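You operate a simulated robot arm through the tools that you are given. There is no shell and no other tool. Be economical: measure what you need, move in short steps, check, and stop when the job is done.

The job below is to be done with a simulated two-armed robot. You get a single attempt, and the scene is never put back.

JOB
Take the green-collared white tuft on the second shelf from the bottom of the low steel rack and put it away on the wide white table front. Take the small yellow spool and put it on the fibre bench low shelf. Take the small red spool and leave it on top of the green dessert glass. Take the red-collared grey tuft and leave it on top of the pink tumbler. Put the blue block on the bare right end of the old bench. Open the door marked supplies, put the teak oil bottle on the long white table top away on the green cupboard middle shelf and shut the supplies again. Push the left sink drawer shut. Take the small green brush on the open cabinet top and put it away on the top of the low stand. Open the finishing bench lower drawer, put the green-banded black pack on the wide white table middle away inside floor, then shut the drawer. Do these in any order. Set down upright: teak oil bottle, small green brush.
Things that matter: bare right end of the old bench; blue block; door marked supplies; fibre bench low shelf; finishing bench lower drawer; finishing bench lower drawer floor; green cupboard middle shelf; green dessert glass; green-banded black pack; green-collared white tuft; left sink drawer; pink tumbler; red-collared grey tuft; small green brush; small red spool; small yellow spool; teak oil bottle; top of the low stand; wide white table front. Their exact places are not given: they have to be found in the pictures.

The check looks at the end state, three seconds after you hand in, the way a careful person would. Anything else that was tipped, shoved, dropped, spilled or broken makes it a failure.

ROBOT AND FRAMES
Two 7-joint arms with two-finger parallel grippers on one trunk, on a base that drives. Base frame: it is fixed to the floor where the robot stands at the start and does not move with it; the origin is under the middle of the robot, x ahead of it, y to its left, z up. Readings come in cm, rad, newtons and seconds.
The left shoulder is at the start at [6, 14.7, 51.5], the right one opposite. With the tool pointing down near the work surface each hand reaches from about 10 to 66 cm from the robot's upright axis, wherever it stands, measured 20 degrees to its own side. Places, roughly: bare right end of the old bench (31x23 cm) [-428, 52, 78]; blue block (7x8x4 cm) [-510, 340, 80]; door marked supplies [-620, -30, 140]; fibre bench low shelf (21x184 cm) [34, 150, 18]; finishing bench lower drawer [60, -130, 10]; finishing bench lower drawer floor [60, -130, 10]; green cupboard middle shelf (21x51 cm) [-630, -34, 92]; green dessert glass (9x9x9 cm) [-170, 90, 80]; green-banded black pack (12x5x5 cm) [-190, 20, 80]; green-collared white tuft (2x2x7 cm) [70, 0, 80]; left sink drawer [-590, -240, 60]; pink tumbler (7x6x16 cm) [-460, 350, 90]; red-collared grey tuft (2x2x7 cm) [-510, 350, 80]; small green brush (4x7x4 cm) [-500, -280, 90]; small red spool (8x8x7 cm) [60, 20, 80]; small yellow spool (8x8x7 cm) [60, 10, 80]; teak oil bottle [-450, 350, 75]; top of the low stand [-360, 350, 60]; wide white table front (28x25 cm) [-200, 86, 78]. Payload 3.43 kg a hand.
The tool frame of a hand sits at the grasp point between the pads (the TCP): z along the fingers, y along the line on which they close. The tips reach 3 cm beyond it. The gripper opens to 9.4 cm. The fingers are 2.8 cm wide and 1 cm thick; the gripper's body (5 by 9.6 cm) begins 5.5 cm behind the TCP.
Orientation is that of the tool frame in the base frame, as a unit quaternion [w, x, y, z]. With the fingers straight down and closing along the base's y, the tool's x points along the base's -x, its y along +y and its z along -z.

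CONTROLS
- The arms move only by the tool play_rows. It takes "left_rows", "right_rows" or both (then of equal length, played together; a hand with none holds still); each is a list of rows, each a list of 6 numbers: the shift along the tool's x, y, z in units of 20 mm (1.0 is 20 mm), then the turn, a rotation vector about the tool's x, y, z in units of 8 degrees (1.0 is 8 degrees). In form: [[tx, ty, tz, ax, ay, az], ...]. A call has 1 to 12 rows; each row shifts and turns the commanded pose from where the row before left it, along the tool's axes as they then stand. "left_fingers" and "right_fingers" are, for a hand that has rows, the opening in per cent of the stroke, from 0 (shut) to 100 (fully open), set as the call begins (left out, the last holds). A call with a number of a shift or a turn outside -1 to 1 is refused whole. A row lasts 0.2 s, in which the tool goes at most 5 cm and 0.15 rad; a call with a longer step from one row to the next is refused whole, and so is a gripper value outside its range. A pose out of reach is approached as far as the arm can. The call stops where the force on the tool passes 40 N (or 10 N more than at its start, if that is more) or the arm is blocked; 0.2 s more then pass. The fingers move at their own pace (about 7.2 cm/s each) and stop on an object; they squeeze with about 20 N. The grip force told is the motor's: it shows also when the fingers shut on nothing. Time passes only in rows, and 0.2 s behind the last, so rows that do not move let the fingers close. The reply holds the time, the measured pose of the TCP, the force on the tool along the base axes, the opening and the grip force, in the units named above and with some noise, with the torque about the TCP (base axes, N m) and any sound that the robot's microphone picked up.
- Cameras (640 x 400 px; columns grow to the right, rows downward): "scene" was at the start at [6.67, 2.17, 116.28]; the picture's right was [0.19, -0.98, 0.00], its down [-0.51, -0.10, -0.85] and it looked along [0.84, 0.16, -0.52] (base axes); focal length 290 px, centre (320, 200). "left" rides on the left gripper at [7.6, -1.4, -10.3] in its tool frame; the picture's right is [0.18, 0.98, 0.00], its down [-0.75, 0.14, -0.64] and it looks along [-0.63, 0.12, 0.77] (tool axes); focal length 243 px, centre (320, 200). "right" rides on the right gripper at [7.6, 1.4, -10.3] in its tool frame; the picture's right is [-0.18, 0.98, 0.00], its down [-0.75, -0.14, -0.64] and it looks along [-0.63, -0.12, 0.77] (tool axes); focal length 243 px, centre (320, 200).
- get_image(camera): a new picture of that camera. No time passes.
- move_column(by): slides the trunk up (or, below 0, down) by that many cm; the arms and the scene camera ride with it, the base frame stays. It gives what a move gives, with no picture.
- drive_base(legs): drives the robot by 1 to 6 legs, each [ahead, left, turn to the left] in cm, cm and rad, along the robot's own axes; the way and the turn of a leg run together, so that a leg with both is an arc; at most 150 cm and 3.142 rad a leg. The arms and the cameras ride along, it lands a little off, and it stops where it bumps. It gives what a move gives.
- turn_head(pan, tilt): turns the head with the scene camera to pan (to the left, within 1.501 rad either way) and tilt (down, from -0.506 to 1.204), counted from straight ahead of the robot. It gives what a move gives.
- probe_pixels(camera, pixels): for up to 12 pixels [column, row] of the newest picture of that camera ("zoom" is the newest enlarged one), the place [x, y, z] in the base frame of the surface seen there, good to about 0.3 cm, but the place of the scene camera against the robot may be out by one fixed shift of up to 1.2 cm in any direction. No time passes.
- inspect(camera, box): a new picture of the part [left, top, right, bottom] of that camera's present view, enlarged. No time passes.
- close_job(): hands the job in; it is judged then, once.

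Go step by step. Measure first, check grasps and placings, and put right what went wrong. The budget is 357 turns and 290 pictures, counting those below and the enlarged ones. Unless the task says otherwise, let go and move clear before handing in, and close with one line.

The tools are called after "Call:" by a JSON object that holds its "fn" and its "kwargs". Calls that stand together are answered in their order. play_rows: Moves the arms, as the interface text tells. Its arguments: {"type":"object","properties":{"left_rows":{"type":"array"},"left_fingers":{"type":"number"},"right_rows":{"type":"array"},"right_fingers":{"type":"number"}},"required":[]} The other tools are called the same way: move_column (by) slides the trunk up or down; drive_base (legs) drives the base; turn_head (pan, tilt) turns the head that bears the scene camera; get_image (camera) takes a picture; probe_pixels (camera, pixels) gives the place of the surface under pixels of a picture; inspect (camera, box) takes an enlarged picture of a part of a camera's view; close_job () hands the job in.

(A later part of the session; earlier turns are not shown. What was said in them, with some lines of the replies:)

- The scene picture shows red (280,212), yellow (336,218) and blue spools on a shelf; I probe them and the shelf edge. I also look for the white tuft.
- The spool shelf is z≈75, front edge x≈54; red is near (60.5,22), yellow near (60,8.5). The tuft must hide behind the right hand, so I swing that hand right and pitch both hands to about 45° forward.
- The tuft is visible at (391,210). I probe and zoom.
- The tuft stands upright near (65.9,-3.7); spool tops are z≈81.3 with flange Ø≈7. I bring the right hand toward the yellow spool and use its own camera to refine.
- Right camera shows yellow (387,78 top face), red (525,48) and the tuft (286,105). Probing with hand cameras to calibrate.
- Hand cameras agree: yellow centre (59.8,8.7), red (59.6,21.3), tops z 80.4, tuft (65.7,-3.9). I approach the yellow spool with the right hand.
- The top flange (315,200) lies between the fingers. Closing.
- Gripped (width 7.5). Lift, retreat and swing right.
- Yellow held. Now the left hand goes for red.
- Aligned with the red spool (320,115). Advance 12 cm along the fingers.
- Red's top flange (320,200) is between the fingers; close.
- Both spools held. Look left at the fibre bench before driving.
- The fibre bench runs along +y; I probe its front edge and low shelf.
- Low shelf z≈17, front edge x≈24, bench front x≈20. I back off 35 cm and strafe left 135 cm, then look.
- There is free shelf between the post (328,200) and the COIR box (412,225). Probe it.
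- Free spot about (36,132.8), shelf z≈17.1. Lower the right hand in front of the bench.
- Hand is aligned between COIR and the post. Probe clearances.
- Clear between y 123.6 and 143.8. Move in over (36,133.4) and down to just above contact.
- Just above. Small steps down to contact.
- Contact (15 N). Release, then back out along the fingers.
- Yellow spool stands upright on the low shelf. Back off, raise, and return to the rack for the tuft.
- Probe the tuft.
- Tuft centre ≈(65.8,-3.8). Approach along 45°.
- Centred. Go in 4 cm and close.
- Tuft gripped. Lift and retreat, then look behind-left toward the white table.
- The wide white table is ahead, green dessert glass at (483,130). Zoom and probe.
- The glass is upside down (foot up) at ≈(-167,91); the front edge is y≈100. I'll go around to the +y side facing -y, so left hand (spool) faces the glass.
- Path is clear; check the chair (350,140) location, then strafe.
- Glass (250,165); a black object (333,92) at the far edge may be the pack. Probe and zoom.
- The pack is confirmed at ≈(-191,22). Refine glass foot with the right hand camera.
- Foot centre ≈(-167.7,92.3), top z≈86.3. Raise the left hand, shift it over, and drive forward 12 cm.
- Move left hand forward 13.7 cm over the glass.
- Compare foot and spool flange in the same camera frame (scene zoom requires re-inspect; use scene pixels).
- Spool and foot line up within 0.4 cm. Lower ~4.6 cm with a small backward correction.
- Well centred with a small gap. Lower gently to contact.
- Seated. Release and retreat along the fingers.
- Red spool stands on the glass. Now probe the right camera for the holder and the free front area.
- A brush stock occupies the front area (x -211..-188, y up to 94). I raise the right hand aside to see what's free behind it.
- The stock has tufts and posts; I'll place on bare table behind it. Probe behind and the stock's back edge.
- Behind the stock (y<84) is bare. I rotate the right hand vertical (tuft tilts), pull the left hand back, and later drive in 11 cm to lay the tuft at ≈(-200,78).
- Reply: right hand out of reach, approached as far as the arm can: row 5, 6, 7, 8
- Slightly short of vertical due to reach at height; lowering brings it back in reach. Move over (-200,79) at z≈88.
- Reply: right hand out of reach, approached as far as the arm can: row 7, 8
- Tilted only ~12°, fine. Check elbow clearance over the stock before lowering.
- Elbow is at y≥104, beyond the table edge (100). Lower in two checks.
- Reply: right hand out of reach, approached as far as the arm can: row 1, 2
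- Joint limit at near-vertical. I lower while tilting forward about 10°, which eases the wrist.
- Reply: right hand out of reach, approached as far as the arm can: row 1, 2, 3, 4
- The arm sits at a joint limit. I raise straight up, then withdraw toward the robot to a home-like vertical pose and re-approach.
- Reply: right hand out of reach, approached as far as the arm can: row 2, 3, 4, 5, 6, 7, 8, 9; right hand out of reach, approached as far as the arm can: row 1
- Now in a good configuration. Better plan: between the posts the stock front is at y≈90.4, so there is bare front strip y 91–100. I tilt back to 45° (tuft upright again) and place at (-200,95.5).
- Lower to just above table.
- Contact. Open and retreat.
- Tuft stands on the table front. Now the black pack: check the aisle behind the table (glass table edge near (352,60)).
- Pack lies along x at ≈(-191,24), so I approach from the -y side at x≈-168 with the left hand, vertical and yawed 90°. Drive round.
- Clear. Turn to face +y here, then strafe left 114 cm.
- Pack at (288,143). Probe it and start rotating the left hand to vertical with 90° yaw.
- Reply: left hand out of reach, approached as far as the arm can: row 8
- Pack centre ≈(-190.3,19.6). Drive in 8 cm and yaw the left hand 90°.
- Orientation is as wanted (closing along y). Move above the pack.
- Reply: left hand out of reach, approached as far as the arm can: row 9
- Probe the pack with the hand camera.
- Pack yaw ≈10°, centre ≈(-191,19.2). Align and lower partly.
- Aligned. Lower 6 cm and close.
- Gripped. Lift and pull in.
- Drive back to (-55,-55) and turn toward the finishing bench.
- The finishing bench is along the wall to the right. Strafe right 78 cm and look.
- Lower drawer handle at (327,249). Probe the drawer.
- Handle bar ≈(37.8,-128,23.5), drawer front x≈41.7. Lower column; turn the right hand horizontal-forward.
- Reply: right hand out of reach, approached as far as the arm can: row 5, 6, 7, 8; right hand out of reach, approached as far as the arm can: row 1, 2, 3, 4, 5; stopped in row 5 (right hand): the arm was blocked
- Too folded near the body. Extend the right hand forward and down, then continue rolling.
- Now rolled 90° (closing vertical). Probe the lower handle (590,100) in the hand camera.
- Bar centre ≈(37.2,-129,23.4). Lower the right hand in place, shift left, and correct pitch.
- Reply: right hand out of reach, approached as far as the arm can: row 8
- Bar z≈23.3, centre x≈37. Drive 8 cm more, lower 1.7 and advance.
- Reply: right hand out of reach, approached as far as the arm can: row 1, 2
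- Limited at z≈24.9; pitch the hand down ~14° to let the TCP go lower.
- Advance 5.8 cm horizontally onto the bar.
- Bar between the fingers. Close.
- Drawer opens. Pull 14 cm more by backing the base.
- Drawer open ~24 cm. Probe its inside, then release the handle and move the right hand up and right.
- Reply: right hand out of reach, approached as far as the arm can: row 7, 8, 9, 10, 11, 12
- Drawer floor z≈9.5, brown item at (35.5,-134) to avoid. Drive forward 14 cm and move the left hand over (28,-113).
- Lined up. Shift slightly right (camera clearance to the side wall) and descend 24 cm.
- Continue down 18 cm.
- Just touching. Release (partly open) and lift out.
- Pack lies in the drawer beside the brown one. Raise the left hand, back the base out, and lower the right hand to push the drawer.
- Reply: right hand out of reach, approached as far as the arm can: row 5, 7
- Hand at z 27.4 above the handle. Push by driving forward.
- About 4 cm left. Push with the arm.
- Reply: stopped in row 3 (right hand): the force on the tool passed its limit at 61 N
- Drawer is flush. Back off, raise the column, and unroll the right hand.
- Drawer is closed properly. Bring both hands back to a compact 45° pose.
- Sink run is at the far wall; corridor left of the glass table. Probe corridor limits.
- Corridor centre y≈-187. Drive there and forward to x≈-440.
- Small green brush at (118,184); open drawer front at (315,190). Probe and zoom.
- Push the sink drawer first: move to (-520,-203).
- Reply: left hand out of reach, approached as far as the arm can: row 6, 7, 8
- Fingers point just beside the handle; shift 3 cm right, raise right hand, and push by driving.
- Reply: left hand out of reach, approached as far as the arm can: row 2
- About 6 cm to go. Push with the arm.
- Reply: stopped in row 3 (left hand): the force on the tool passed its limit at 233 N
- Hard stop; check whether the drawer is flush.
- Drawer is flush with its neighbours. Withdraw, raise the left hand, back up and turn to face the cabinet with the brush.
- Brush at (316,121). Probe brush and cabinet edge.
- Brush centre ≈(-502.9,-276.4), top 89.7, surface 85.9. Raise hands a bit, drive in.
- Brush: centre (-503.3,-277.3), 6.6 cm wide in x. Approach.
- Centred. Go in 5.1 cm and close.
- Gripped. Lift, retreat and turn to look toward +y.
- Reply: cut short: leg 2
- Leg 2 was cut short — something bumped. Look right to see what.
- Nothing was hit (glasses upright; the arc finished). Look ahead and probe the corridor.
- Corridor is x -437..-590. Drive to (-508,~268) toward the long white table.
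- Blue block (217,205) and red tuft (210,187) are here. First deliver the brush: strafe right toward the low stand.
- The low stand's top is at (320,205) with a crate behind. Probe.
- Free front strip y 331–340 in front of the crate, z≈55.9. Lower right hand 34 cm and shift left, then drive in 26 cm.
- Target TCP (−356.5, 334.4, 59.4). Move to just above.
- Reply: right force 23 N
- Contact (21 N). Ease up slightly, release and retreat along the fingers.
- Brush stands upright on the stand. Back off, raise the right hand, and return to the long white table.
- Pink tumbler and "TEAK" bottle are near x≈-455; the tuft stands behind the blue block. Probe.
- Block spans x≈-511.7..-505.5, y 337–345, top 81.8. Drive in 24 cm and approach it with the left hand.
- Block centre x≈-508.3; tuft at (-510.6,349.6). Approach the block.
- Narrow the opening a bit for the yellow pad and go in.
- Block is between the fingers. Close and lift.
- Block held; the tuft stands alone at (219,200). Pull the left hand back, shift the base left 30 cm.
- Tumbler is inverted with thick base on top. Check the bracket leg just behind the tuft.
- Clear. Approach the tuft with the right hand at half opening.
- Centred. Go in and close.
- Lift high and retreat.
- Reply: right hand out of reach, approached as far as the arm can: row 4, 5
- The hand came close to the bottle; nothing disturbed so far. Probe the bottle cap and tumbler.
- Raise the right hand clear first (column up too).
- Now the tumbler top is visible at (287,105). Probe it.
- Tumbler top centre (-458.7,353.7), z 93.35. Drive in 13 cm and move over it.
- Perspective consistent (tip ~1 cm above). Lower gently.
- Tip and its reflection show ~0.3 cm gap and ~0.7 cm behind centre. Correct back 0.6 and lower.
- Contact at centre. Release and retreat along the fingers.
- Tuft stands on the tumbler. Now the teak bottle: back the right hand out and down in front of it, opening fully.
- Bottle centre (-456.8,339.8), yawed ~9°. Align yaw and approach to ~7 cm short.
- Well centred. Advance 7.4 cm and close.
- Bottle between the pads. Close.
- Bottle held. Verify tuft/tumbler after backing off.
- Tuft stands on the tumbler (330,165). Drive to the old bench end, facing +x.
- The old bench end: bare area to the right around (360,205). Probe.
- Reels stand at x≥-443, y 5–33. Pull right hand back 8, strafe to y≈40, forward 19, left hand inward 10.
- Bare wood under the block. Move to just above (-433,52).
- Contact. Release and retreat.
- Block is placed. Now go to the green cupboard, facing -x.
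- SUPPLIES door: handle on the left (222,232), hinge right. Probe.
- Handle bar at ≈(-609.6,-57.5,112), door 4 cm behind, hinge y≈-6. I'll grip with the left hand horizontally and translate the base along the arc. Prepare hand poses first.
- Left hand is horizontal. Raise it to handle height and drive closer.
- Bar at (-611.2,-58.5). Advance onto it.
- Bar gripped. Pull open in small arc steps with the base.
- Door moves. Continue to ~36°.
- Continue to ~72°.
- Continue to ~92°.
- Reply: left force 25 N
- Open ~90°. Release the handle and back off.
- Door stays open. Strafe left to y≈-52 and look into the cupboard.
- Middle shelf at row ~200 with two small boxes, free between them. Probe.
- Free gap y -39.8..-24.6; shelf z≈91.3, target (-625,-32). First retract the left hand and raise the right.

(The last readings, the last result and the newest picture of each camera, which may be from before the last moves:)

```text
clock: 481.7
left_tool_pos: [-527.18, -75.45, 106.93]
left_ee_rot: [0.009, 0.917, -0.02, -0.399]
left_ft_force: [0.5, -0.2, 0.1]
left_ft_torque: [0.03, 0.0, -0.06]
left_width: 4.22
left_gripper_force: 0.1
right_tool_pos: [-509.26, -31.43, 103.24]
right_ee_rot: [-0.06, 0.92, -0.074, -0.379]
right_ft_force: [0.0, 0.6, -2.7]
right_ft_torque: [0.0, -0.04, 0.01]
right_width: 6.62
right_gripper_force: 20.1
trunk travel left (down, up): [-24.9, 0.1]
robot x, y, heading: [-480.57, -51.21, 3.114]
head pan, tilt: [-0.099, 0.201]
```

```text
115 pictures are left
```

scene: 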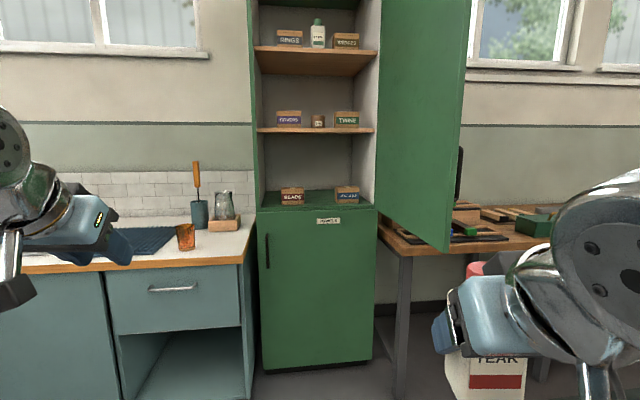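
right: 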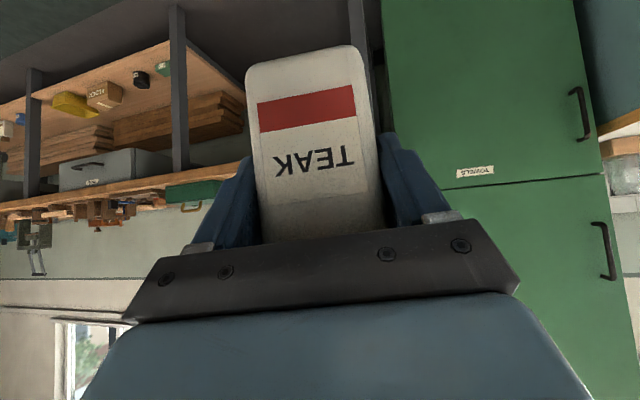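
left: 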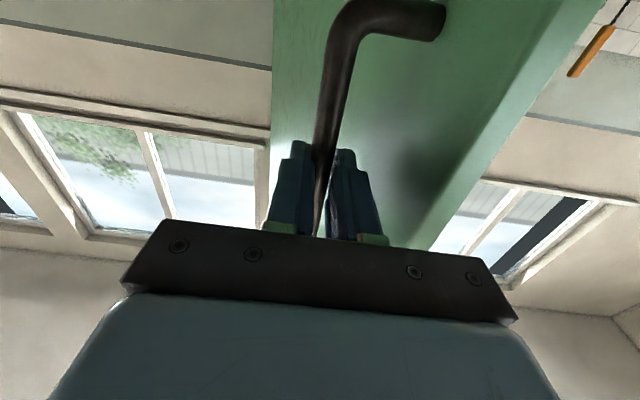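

Call:
{"fn": "play_rows", "kwargs": {"left_rows": [[0.7, 0, -1, 0, 0, 0], [0.7, 0, -1, 0, 0, 0], [0.7, 0, -1, 0, 0, 0], [0.7, 0, -1, 0, 0, 0]]}}

Call:
{"fn": "drive_base", "kwargs": {"legs": [[62, 0, 0.02]]}}

Call:
{"fn": "get_image", "kwargs": {"camera": "scene"}}

Call:
{"fn": "get_image", "kwargs": {"camera": "right"}}

```text
clock: 482.7
left_tool_pos: [-517.47, -75.82, 108.21]
left_ee_rot: [0.008, 0.917, -0.02, -0.399]
left_ft_force: [-0.6, 0.3, -0.2]
left_ft_torque: [-0.02, -0.03, 0.0]
left_width: 4.21
left_gripper_force: 0.0
right_tool_pos: [-509.25, -31.42, 103.18]
right_ee_rot: [-0.06, 0.92, -0.074, -0.379]
right_ft_force: [-0.3, -0.4, -2.7]
right_ft_torque: [0.0, -0.02, 0.01]
right_width: 6.61
right_gripper_force: 19.9
trunk travel left (down, up): [-24.9, 0.1]
robot x, y, heading: [-480.71, -51.41, 3.116]
head pan, tilt: [-0.099, 0.201]
```

```text
clock: 486.2
left_tool_pos: [-578.94, -75.85, 108.27]
left_ee_rot: [0.013, 0.917, -0.009, -0.399]
left_ft_force: [-0.4, 0.1, 0.3]
left_ft_torque: [0.0, 0.01, -0.02]
left_width: 4.24
left_gripper_force: 0.2
right_tool_pos: [-571.82, -31.32, 103.26]
right_ee_rot: [-0.054, 0.921, -0.062, -0.38]
right_ft_force: [-0.1, -0.5, -2.6]
right_ft_torque: [-0.02, -0.01, -0.01]
right_width: 6.63
right_gripper_force: 20.2
trunk travel left (down, up): [-24.9, 0.1]
robot x, y, heading: [-542.58, -50.69, 3.139]
head pan, tilt: [-0.099, 0.201]
```

```text
114 pictures are left
```

scene: 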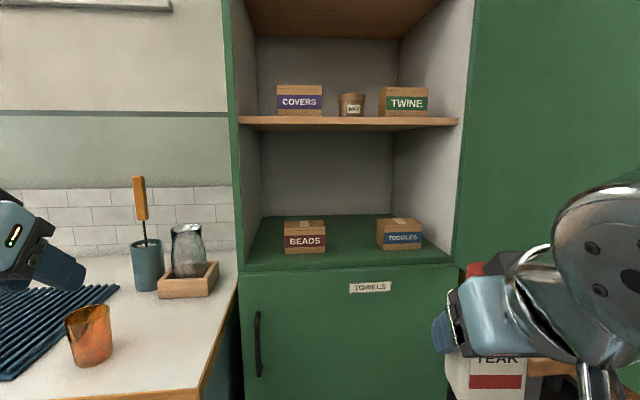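

```text
113 pictures are left
```

right: 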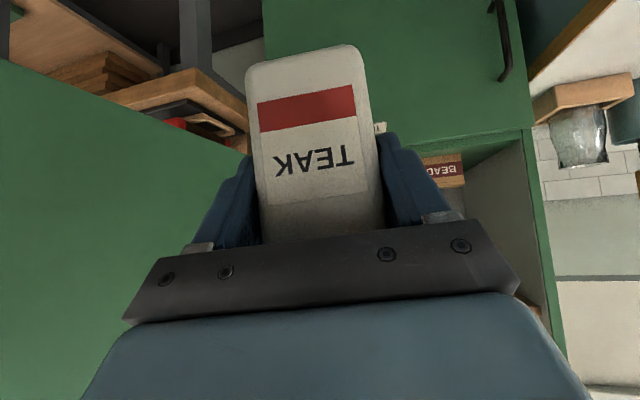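

Check the left-hand surroundings (jar brush) before driving in.

Call:
{"fn": "probe_pixels", "kwargs": {"camera": "scene", "pixels": [[138, 180], [148, 260], [190, 250], [90, 330], [65, 275], [290, 250], [325, 240], [378, 238], [330, 262], [400, 225]]}}

```text
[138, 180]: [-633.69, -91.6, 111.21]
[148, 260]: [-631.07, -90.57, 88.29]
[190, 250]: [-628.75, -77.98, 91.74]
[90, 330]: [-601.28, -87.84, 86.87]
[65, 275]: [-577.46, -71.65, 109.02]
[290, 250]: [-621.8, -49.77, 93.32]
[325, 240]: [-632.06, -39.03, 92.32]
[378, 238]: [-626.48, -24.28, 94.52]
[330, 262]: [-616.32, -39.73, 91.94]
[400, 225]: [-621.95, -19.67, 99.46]
```

Clear. Drive in 21 cm.

Call:
{"fn": "drive_base", "kwargs": {"legs": [[21, 0, 0]]}}

Call:
{"fn": "get_image", "kwargs": {"camera": "right"}}

Call:
{"fn": "get_image", "kwargs": {"camera": "scene"}}

```text
clock: 487.8
left_tool_pos: [-600.04, -75.94, 108.33]
left_ee_rot: [0.013, 0.917, -0.009, -0.399]
left_ft_force: [-0.9, 0.0, -0.5]
left_ft_torque: [0.01, 0.01, -0.01]
left_width: 4.22
left_gripper_force: 0.0
right_tool_pos: [-592.84, -31.38, 103.03]
right_ee_rot: [-0.054, 0.921, -0.061, -0.38]
right_ft_force: [0.5, -0.8, -2.3]
right_ft_torque: [0.03, 0.01, 0.0]
right_width: 6.62
right_gripper_force: 19.7
trunk travel left (down, up): [-24.9, 0.1]
robot x, y, heading: [-563.56, -50.8, 3.144]
head pan, tilt: [-0.099, 0.201]
```

```text
112 pictures are left
```

right: 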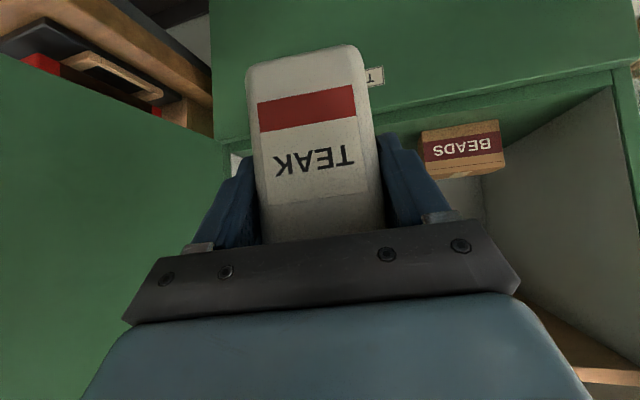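

```text
111 pictures are left
```

scene: 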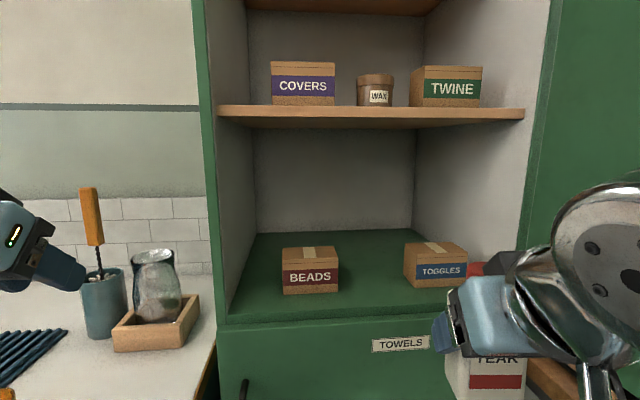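

Call:
{"fn": "probe_pixels", "kwargs": {"camera": "right", "pixels": [[425, 155], [500, 150], [450, 115], [400, 130], [550, 90], [420, 90]]}}

Call:
{"fn": "probe_pixels", "kwargs": {"camera": "scene", "pixels": [[338, 285], [283, 290], [405, 275], [465, 285], [370, 290], [370, 310], [390, 250]]}}

```text
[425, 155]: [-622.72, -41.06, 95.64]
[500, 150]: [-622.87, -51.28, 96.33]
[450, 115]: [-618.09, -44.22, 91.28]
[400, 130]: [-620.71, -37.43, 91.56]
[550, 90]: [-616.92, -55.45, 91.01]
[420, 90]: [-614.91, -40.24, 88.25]
```

```text
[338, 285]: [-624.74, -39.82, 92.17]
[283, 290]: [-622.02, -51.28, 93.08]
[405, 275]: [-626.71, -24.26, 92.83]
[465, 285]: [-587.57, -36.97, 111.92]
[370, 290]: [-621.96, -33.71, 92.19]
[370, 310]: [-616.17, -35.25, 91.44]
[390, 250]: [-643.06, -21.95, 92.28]
```

Gap y -40.7..-24.6; aim TCP (-624.2,-32.6). Move in.

Call:
{"fn": "play_rows", "kwargs": {"right_rows": [[-0.8, 0.26, 1, 0, 0, 0], [-0.8, 0.26, 1, 0, 0, 0], [-0.8, 0.26, 1, 0, 0, 0], [-0.8, 0.26, 1, 0, 0, 0], [-0.8, 0.26, 1, 0, 0, 0], [-0.8, 0.26, 1, 0, 0, 0], [-0.8, 0.26, 1, 0, 0, 0]]}}

Call:
{"fn": "get_image", "kwargs": {"camera": "scene"}}

Call:
{"fn": "get_image", "kwargs": {"camera": "right"}}

```text
clock: 489.4
left_tool_pos: [-599.97, -75.92, 108.2]
left_ee_rot: [0.013, 0.917, -0.009, -0.398]
left_ft_force: [-0.2, -1.0, -0.7]
left_ft_torque: [-0.02, 0.03, -0.01]
left_width: 4.21
left_gripper_force: 0.1
right_tool_pos: [-611.04, -31.96, 101.12]
right_ee_rot: [-0.055, 0.92, -0.063, -0.382]
right_ft_force: [0.1, -0.3, -2.6]
right_ft_torque: [0.03, -0.01, 0.01]
right_width: 6.64
right_gripper_force: 19.9
trunk travel left (down, up): [-24.9, 0.1]
robot x, y, heading: [-563.61, -50.85, 3.144]
head pan, tilt: [-0.099, 0.201]
```

```text
110 pictures are left
```

scene: 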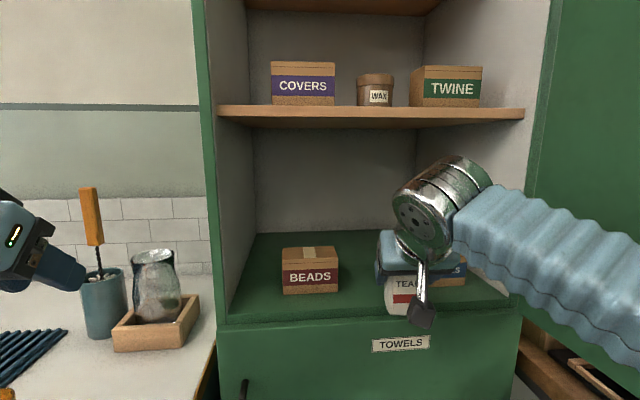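

```text
109 pictures are left
```

right: 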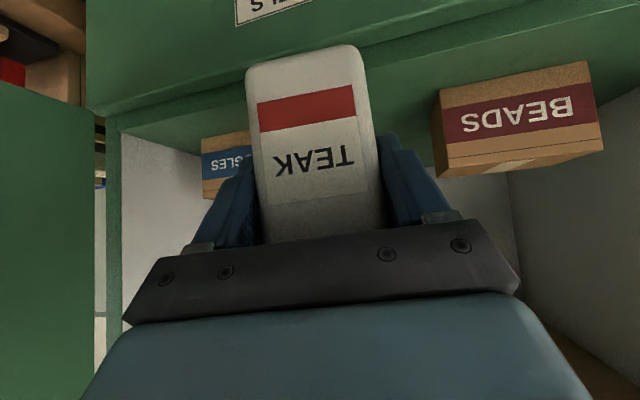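

Continue in, nudging toward BEADS a little.

Call:
{"fn": "play_rows", "kwargs": {"right_rows": [[-0.8, 0.32, 1, 0, 0, 0], [-0.8, 0.32, 1, 0, 0, 0], [-0.8, 0.32, 1, 0, 0, 0], [-0.75, 0.3, 0.95, 0, 0, 0], [-0.65, 0.2, 0.85, 0, 0, 0]]}}

Call:
{"fn": "get_image", "kwargs": {"camera": "right"}}

```text
clock: 490.6
left_tool_pos: [-600.03, -75.92, 108.12]
left_ee_rot: [0.013, 0.917, -0.008, -0.399]
left_ft_force: [-0.2, 0.1, -0.7]
left_ft_torque: [-0.02, -0.02, 0.0]
left_width: 4.25
left_gripper_force: 0.0
right_tool_pos: [-623.6, -32.92, 99.58]
right_ee_rot: [-0.055, 0.922, -0.062, -0.379]
right_ft_force: [0.1, -0.6, -2.0]
right_ft_torque: [-0.02, 0.0, -0.03]
right_width: 6.66
right_gripper_force: 19.9
trunk travel left (down, up): [-24.9, 0.1]
robot x, y, heading: [-563.67, -50.32, 3.135]
head pan, tilt: [-0.099, 0.201]
```

```text
108 pictures are left
```

right: 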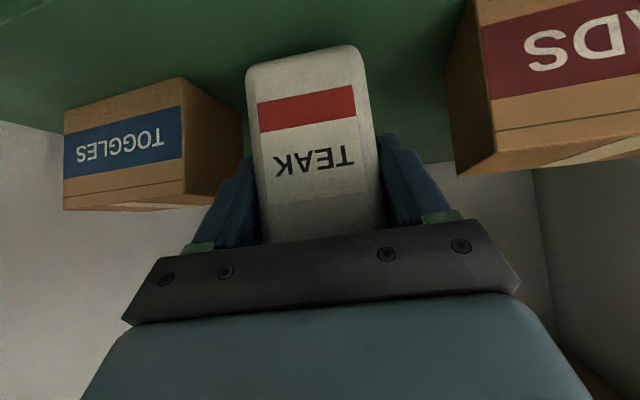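

Lower to contact.

Call:
{"fn": "play_rows", "kwargs": {"right_rows": [[0.15, 0, 0.15, 0, 0, 0], [0.15, 0, 0.15, 0, 0, 0], [0.1, 0, 0.1, 0, 0, 0], [0.08, 0, 0.08, 0, 0, 0]]}}

```text
clock: 491.6
left_tool_pos: [-599.96, -75.83, 108.4]
left_ee_rot: [0.013, 0.917, -0.009, -0.398]
left_ft_force: [0.2, -0.1, 0.2]
left_ft_torque: [-0.03, 0.0, -0.01]
left_width: 4.22
left_gripper_force: 0.1
right_tool_pos: [-623.38, -32.89, 98.29]
right_ee_rot: [-0.054, 0.92, -0.062, -0.382]
right_ft_force: [-3.7, 1.1, 13.1]
right_ft_torque: [-0.34, 0.21, -0.06]
right_width: 6.64
right_gripper_force: 20.1
trunk travel left (down, up): [-24.9, 0.1]
robot x, y, heading: [-563.76, -50.29, 3.146]
head pan, tilt: [-0.099, 0.201]
```

Contact. Release slowly and retreat along the fingers.

Call:
{"fn": "play_rows", "kwargs": {"right_rows": [[0, 0, 0, 0, 0, 0], [0, 0, 0, 0, 0, 0], [0, 0, 0, 0, 0, 0], [0, 0, 0, 0, 0, 0]], "right_fingers": 86}}

Call:
{"fn": "get_image", "kwargs": {"camera": "right"}}

```text
clock: 492.6
left_tool_pos: [-599.97, -75.87, 108.37]
left_ee_rot: [0.013, 0.917, -0.009, -0.399]
left_ft_force: [-0.2, -0.8, 0.5]
left_ft_torque: [0.0, -0.01, 0.02]
left_width: 4.23
left_gripper_force: 0.2
right_tool_pos: [-623.39, -32.95, 98.19]
right_ee_rot: [-0.054, 0.921, -0.062, -0.38]
right_ft_force: [0.3, 0.4, 0.3]
right_ft_torque: [-0.02, 0.0, 0.0]
right_width: 8.06
right_gripper_force: 0.2
trunk travel left (down, up): [-24.9, 0.1]
robot x, y, heading: [-563.84, -50.65, 3.138]
head pan, tilt: [-0.099, 0.201]
```

```text
107 pictures are left
```

right: 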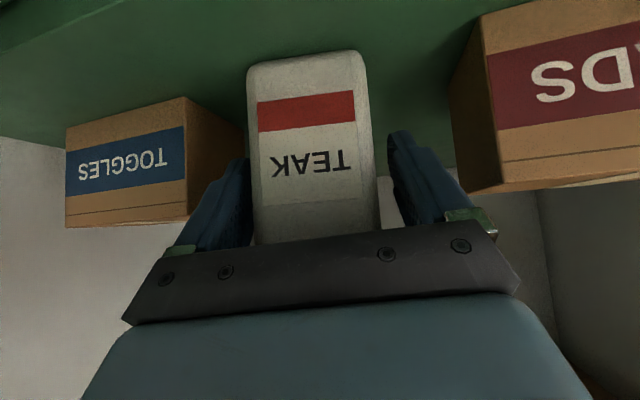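

Bottle stands; centre the fingers around it, then retreat.

Call:
{"fn": "play_rows", "kwargs": {"right_rows": [[0, -0.25, 0, 0, 0, 0], [0, 0, -0.5, 0, 0, 0], [0, 0, -0.8, 0, 0, 0], [0, 0, -1, 0, 0, 0], [0, 0, -1, 0, 0, 0], [0, 0, -1, 0, 0, 0], [0.3, 0, -1, 0, 0, 0], [0.8, -0.1, -0.8, 0, 0, 0], [0.8, -0.1, -0.8, 0, 0, 0], [0.8, -0.1, -0.8, 0, 0, 0]]}}

Call:
{"fn": "get_image", "kwargs": {"camera": "right"}}

Call:
{"fn": "get_image", "kwargs": {"camera": "scene"}}

```text
clock: 494.8
left_tool_pos: [-600.05, -75.85, 108.3]
left_ee_rot: [0.013, 0.917, -0.009, -0.398]
left_ft_force: [-0.2, 0.1, -0.2]
left_ft_torque: [-0.03, 0.02, 0.02]
left_width: 4.22
left_gripper_force: 0.1
right_tool_pos: [-608.67, -34.45, 105.36]
right_ee_rot: [-0.054, 0.921, -0.062, -0.38]
right_ft_force: [0.2, -0.2, -0.1]
right_ft_torque: [-0.02, 0.02, -0.03]
right_width: 8.09
right_gripper_force: 0.1
trunk travel left (down, up): [-24.9, 0.1]
robot x, y, heading: [-563.42, -51.05, 3.142]
head pan, tilt: [-0.099, 0.201]
```

```text
106 pictures are left
```

right: 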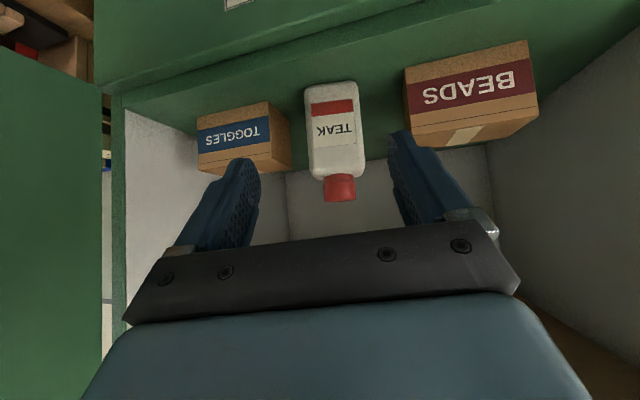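

```text
105 pictures are left
```

scene: 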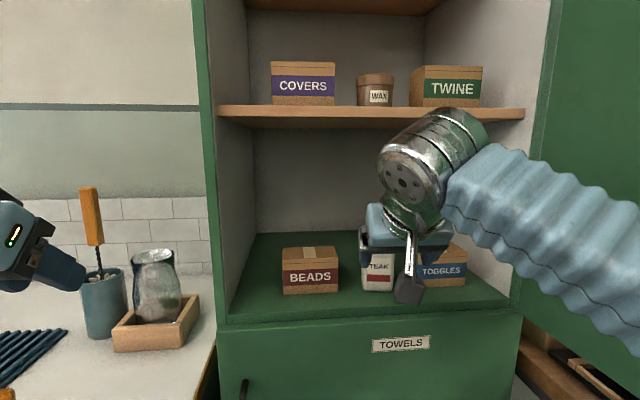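

Bottle stands on the middle shelf. Back out, move right of the door, and make a horizontal fist with the left hand.

Call:
{"fn": "drive_base", "kwargs": {"legs": [[-78, 0, 0], [0, -86, 0]]}}

Call:
{"fn": "play_rows", "kwargs": {"left_rows": [[-0.2, 0, 0.9, 0, -0.68, 0], [-0.1, 0, 0.9, 0, -0.68, 0], [0, 0, 0.9, 0, -0.68, 0], [0, 0, 0.9, 0, -0.68, 0], [0, 0, 0.9, 0, -0.68, 0], [0, 0, 0.9, 0, -0.68, 0], [0, 0, 0.9, 0, -0.68, 0], [0, 0, 0.9, 0, -0.68, 0], [0, 0, 0.9, 0, 0, 0], [0, 0, 0.9, 0, 0, 0]], "left_fingers": 0}}

Call:
{"fn": "get_image", "kwargs": {"camera": "scene"}}

```text
clock: 503.1
left_tool_pos: [-522.31, 10.09, 108.25]
left_ee_rot: [0.012, 0.917, -0.012, -0.398]
left_ft_force: [0.8, 0.6, 0.3]
left_ft_torque: [0.01, 0.01, -0.02]
left_width: 4.24
left_gripper_force: 0.2
right_tool_pos: [-530.78, 51.54, 105.28]
right_ee_rot: [-0.055, 0.921, -0.064, -0.38]
right_ft_force: [-1.1, 0.2, -0.1]
right_ft_torque: [-0.02, -0.04, 0.0]
right_width: 8.1
right_gripper_force: 0.0
trunk travel left (down, up): [-24.9, 0.1]
robot x, y, heading: [-485.83, 35.49, 3.132]
head pan, tilt: [-0.099, 0.201]
```

```text
clock: 505.4
left_tool_pos: [-539.08, 10.07, 103.04]
left_ee_rot: [-0.007, -0.703, 0.016, 0.711]
left_ft_force: [-0.3, -0.7, 0.4]
left_ft_torque: [0.01, -0.01, 0.0]
left_width: 0.0
left_gripper_force: 19.7
right_tool_pos: [-530.82, 51.57, 105.21]
right_ee_rot: [-0.055, 0.921, -0.065, -0.381]
right_ft_force: [-0.2, -0.1, -0.3]
right_ft_torque: [0.01, 0.01, 0.01]
right_width: 8.09
right_gripper_force: 0.1
trunk travel left (down, up): [-24.9, 0.1]
robot x, y, heading: [-485.66, 35.16, 3.138]
head pan, tilt: [-0.099, 0.201]
```

```text
104 pictures are left
```

scene: 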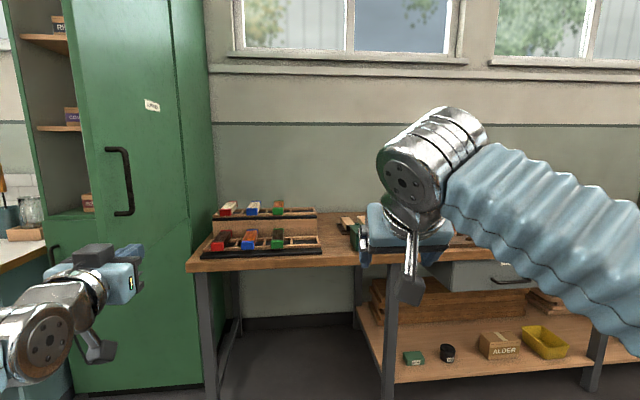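

Call:
{"fn": "probe_pixels", "kwargs": {"camera": "scene", "pixels": [[128, 180], [150, 150], [95, 150], [175, 150], [230, 262], [215, 240]]}}

Call:
{"fn": "play_rows", "kwargs": {"left_rows": [[0.75, 0, 0, 0, 0, 0], [0.75, 0, 0, 0, 0, 0], [0.75, 0, 0, 0, 0, 0], [0.75, 0, 0, 0, 0, 0]]}}

Call:
{"fn": "drive_base", "kwargs": {"legs": [[31, 0, 0]]}}

Call:
{"fn": "get_image", "kwargs": {"camera": "left"}}

Call:
{"fn": "get_image", "kwargs": {"camera": "scene"}}

```text
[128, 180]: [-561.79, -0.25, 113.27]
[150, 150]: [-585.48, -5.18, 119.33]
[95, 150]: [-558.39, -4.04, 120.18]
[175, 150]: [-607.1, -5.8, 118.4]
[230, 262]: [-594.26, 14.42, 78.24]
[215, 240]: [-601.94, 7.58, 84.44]
```

```text
clock: 506.4
left_tool_pos: [-539.2, 10.01, 97.07]
left_ee_rot: [-0.007, -0.703, 0.015, 0.711]
left_ft_force: [-0.1, 0.1, -0.2]
left_ft_torque: [0.0, 0.03, -0.01]
left_width: 0.02
left_gripper_force: 20.3
right_tool_pos: [-530.93, 51.65, 105.29]
right_ee_rot: [-0.056, 0.921, -0.066, -0.38]
right_ft_force: [0.2, 0.5, -0.1]
right_ft_torque: [0.01, -0.01, 0.0]
right_width: 8.08
right_gripper_force: 0.1
trunk travel left (down, up): [-24.9, 0.1]
robot x, y, heading: [-485.84, 35.17, 3.135]
head pan, tilt: [-0.099, 0.201]
```

```text
clock: 508.4
left_tool_pos: [-570.47, 10.05, 97.1]
left_ee_rot: [-0.008, -0.703, 0.016, 0.711]
left_ft_force: [0.2, -0.9, -0.5]
left_ft_torque: [0.01, 0.01, -0.01]
left_width: 0.01
left_gripper_force: 19.6
right_tool_pos: [-562.22, 51.53, 105.31]
right_ee_rot: [-0.055, 0.921, -0.064, -0.38]
right_ft_force: [0.2, 0.2, 0.5]
right_ft_torque: [0.02, 0.0, -0.05]
right_width: 8.08
right_gripper_force: 0.0
trunk travel left (down, up): [-24.9, 0.1]
robot x, y, heading: [-517.06, 35.25, 3.139]
head pan, tilt: [-0.099, 0.201]
```

```text
103 pictures are left
```

left: 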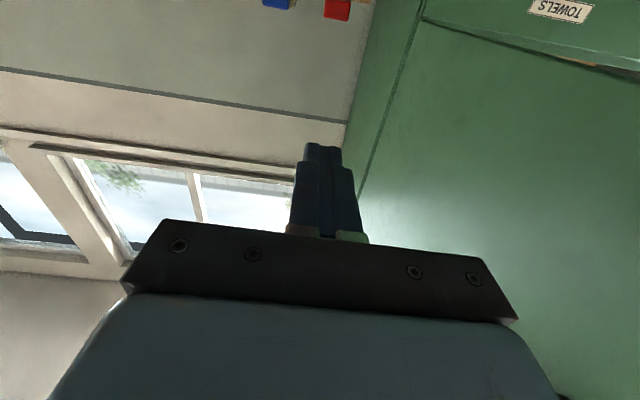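

```text
102 pictures are left
```

scene: 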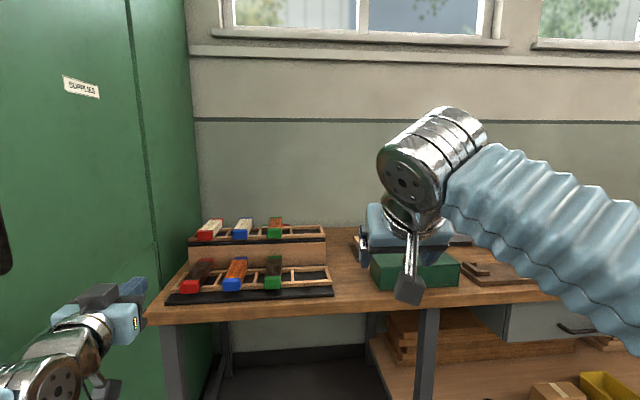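

Strafe left so the hand pushes the door's outer face.

Call:
{"fn": "drive_base", "kwargs": {"legs": [[0, 30, 0]]}}

Call:
{"fn": "get_image", "kwargs": {"camera": "scene"}}

```text
clock: 510.5
left_tool_pos: [-570.49, -19.71, 97.08]
left_ee_rot: [-0.008, -0.703, 0.015, 0.711]
left_ft_force: [1.5, 0.6, -0.8]
left_ft_torque: [-0.01, 0.04, 0.04]
left_width: 0.0
left_gripper_force: 20.1
right_tool_pos: [-562.39, 21.87, 105.28]
right_ee_rot: [-0.055, 0.921, -0.064, -0.38]
right_ft_force: [0.6, -0.1, -0.5]
right_ft_torque: [-0.01, 0.0, -0.01]
right_width: 8.11
right_gripper_force: 0.1
trunk travel left (down, up): [-24.9, 0.1]
robot x, y, heading: [-517.63, 5.24, 3.136]
head pan, tilt: [-0.099, 0.201]
```

```text
101 pictures are left
```

scene: 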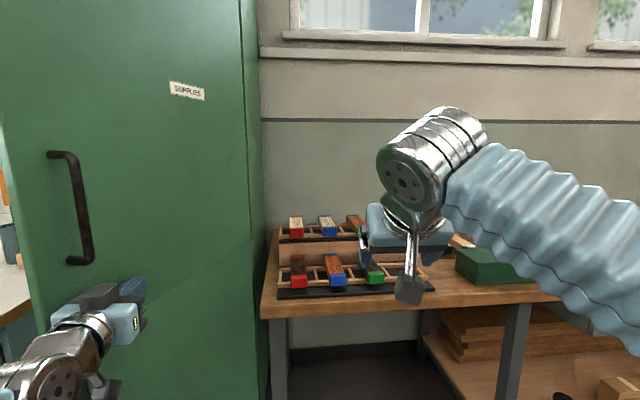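

Door closing. Drive forward-left to keep pushing.

Call:
{"fn": "drive_base", "kwargs": {"legs": [[8, 14, 0], [18, 6, 0]]}}

Call:
{"fn": "get_image", "kwargs": {"camera": "scene"}}

```text
clock: 513.0
left_tool_pos: [-596.56, -39.71, 97.19]
left_ee_rot: [-0.008, -0.704, 0.014, 0.71]
left_ft_force: [-0.1, 0.2, -0.6]
left_ft_torque: [-0.04, 0.02, 0.01]
left_width: 0.02
left_gripper_force: 20.1
right_tool_pos: [-588.5, 1.97, 105.27]
right_ee_rot: [-0.055, 0.921, -0.064, -0.38]
right_ft_force: [0.8, 0.0, 0.5]
right_ft_torque: [-0.01, -0.02, 0.02]
right_width: 8.08
right_gripper_force: 0.2
trunk travel left (down, up): [-24.9, 0.1]
robot x, y, heading: [-543.55, -14.5, 3.137]
head pan, tilt: [-0.099, 0.201]
```

```text
100 pictures are left
```

scene: 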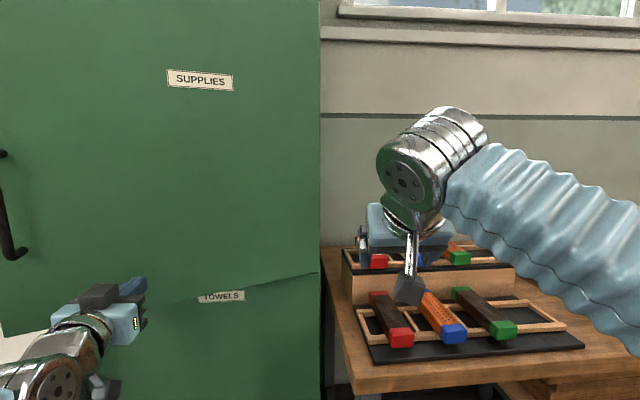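

Almost shut. Drive 9 cm more then push with the arm.

Call:
{"fn": "drive_base", "kwargs": {"legs": [[9, 2, 0]]}}

Call:
{"fn": "play_rows", "kwargs": {"left_rows": [[0, 0, 0.8, 0, 0, 0], [0, 0, 0.8, 0, 0, 0], [0, 0, 0.8, 0, 0, 0], [0, 0, 0.6, 0, 0, 0], [0, 0, 0.6, 0, 0, 0]]}}

Call:
{"fn": "get_image", "kwargs": {"camera": "scene"}}

```text
clock: 514.2
left_tool_pos: [-605.59, -41.64, 97.02]
left_ee_rot: [-0.008, -0.704, 0.014, 0.71]
left_ft_force: [0.6, -0.8, -0.4]
left_ft_torque: [0.02, 0.02, 0.02]
left_width: 0.0
left_gripper_force: 20.2
right_tool_pos: [-597.39, 0.01, 105.21]
right_ee_rot: [-0.054, 0.921, -0.063, -0.38]
right_ft_force: [0.1, 0.6, -0.4]
right_ft_torque: [-0.01, 0.04, 0.02]
right_width: 8.07
right_gripper_force: 0.1
trunk travel left (down, up): [-24.9, 0.1]
robot x, y, heading: [-552.55, -16.15, 3.144]
head pan, tilt: [-0.099, 0.201]
```

```text
clock: 515.4
left_tool_pos: [-611.86, -41.64, 97.09]
left_ee_rot: [-0.009, -0.704, 0.015, 0.71]
left_ft_force: [37.2, -1.6, -0.3]
left_ft_torque: [0.3, -0.48, 0.15]
left_width: 0.0
left_gripper_force: 20.0
right_tool_pos: [-597.05, -0.03, 105.47]
right_ee_rot: [-0.055, 0.92, -0.064, -0.382]
right_ft_force: [0.1, -0.3, -0.2]
right_ft_torque: [0.01, 0.02, -0.02]
right_width: 8.07
right_gripper_force: 0.1
trunk travel left (down, up): [-24.9, 0.1]
robot x, y, heading: [-552.34, -16.22, 3.14]
head pan, tilt: [-0.099, 0.201]
stopped in row 5 (left hand): the force on the tool passed its limit at 60 N (the readings are from after the stop); the commanded pose is now the measured one
```

```text
99 pictures are left
```

scene: 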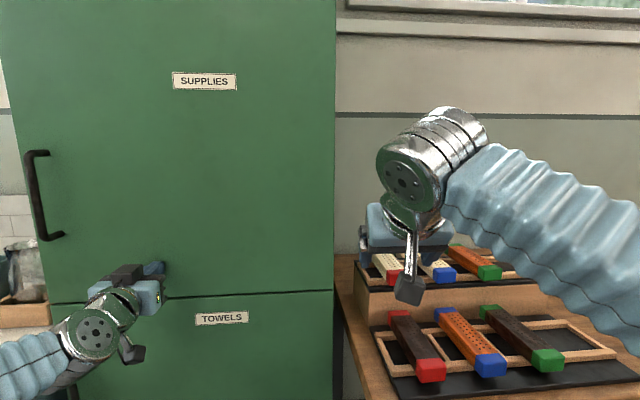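

Door is shut. Back away straight and verify.

Call:
{"fn": "drive_base", "kwargs": {"legs": [[-60, 0, 0]]}}

Call:
{"fn": "get_image", "kwargs": {"camera": "scene"}}

Call:
{"fn": "probe_pixels", "kwargs": {"camera": "scene", "pixels": [[195, 150], [320, 150], [210, 260], [320, 330], [250, 330]]}}

```text
clock: 518.8
left_tool_pos: [-552.39, -42.02, 96.9]
left_ee_rot: [-0.01, -0.706, 0.012, 0.708]
left_ft_force: [-0.2, 0.5, 1.1]
left_ft_torque: [0.01, 0.01, 0.0]
left_width: 0.0
left_gripper_force: 20.0
right_tool_pos: [-537.68, -0.39, 105.21]
right_ee_rot: [-0.054, 0.922, -0.06, -0.38]
right_ft_force: [0.5, 0.5, 0.6]
right_ft_torque: [-0.01, -0.05, -0.01]
right_width: 8.06
right_gripper_force: 0.1
trunk travel left (down, up): [-24.9, 0.1]
robot x, y, heading: [-492.61, -16.1, -3.14]
head pan, tilt: [-0.099, 0.201]
```

```text
98 pictures are left
```

scene: 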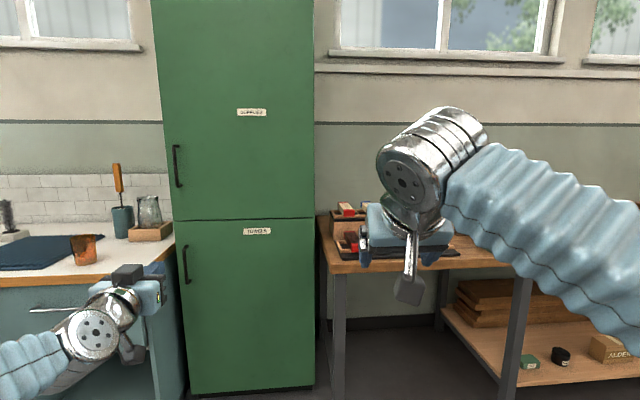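

```text
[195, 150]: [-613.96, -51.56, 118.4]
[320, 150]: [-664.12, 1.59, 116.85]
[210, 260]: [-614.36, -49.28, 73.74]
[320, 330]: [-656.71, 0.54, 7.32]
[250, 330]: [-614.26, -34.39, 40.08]
```

Supplies door is flush (x -614 for both doors), and every item was checked after placing. Handing in.

Call:
{"fn": "close_job", "kwargs": {}}

```text
The job is handed in.
```

I finished all nine parts of the job and handed it in. Each placement, drawer and door was checked by picture or probe right after it was done, and I saw nothing tipped, dropped or broken. I had no verdict back from the check.
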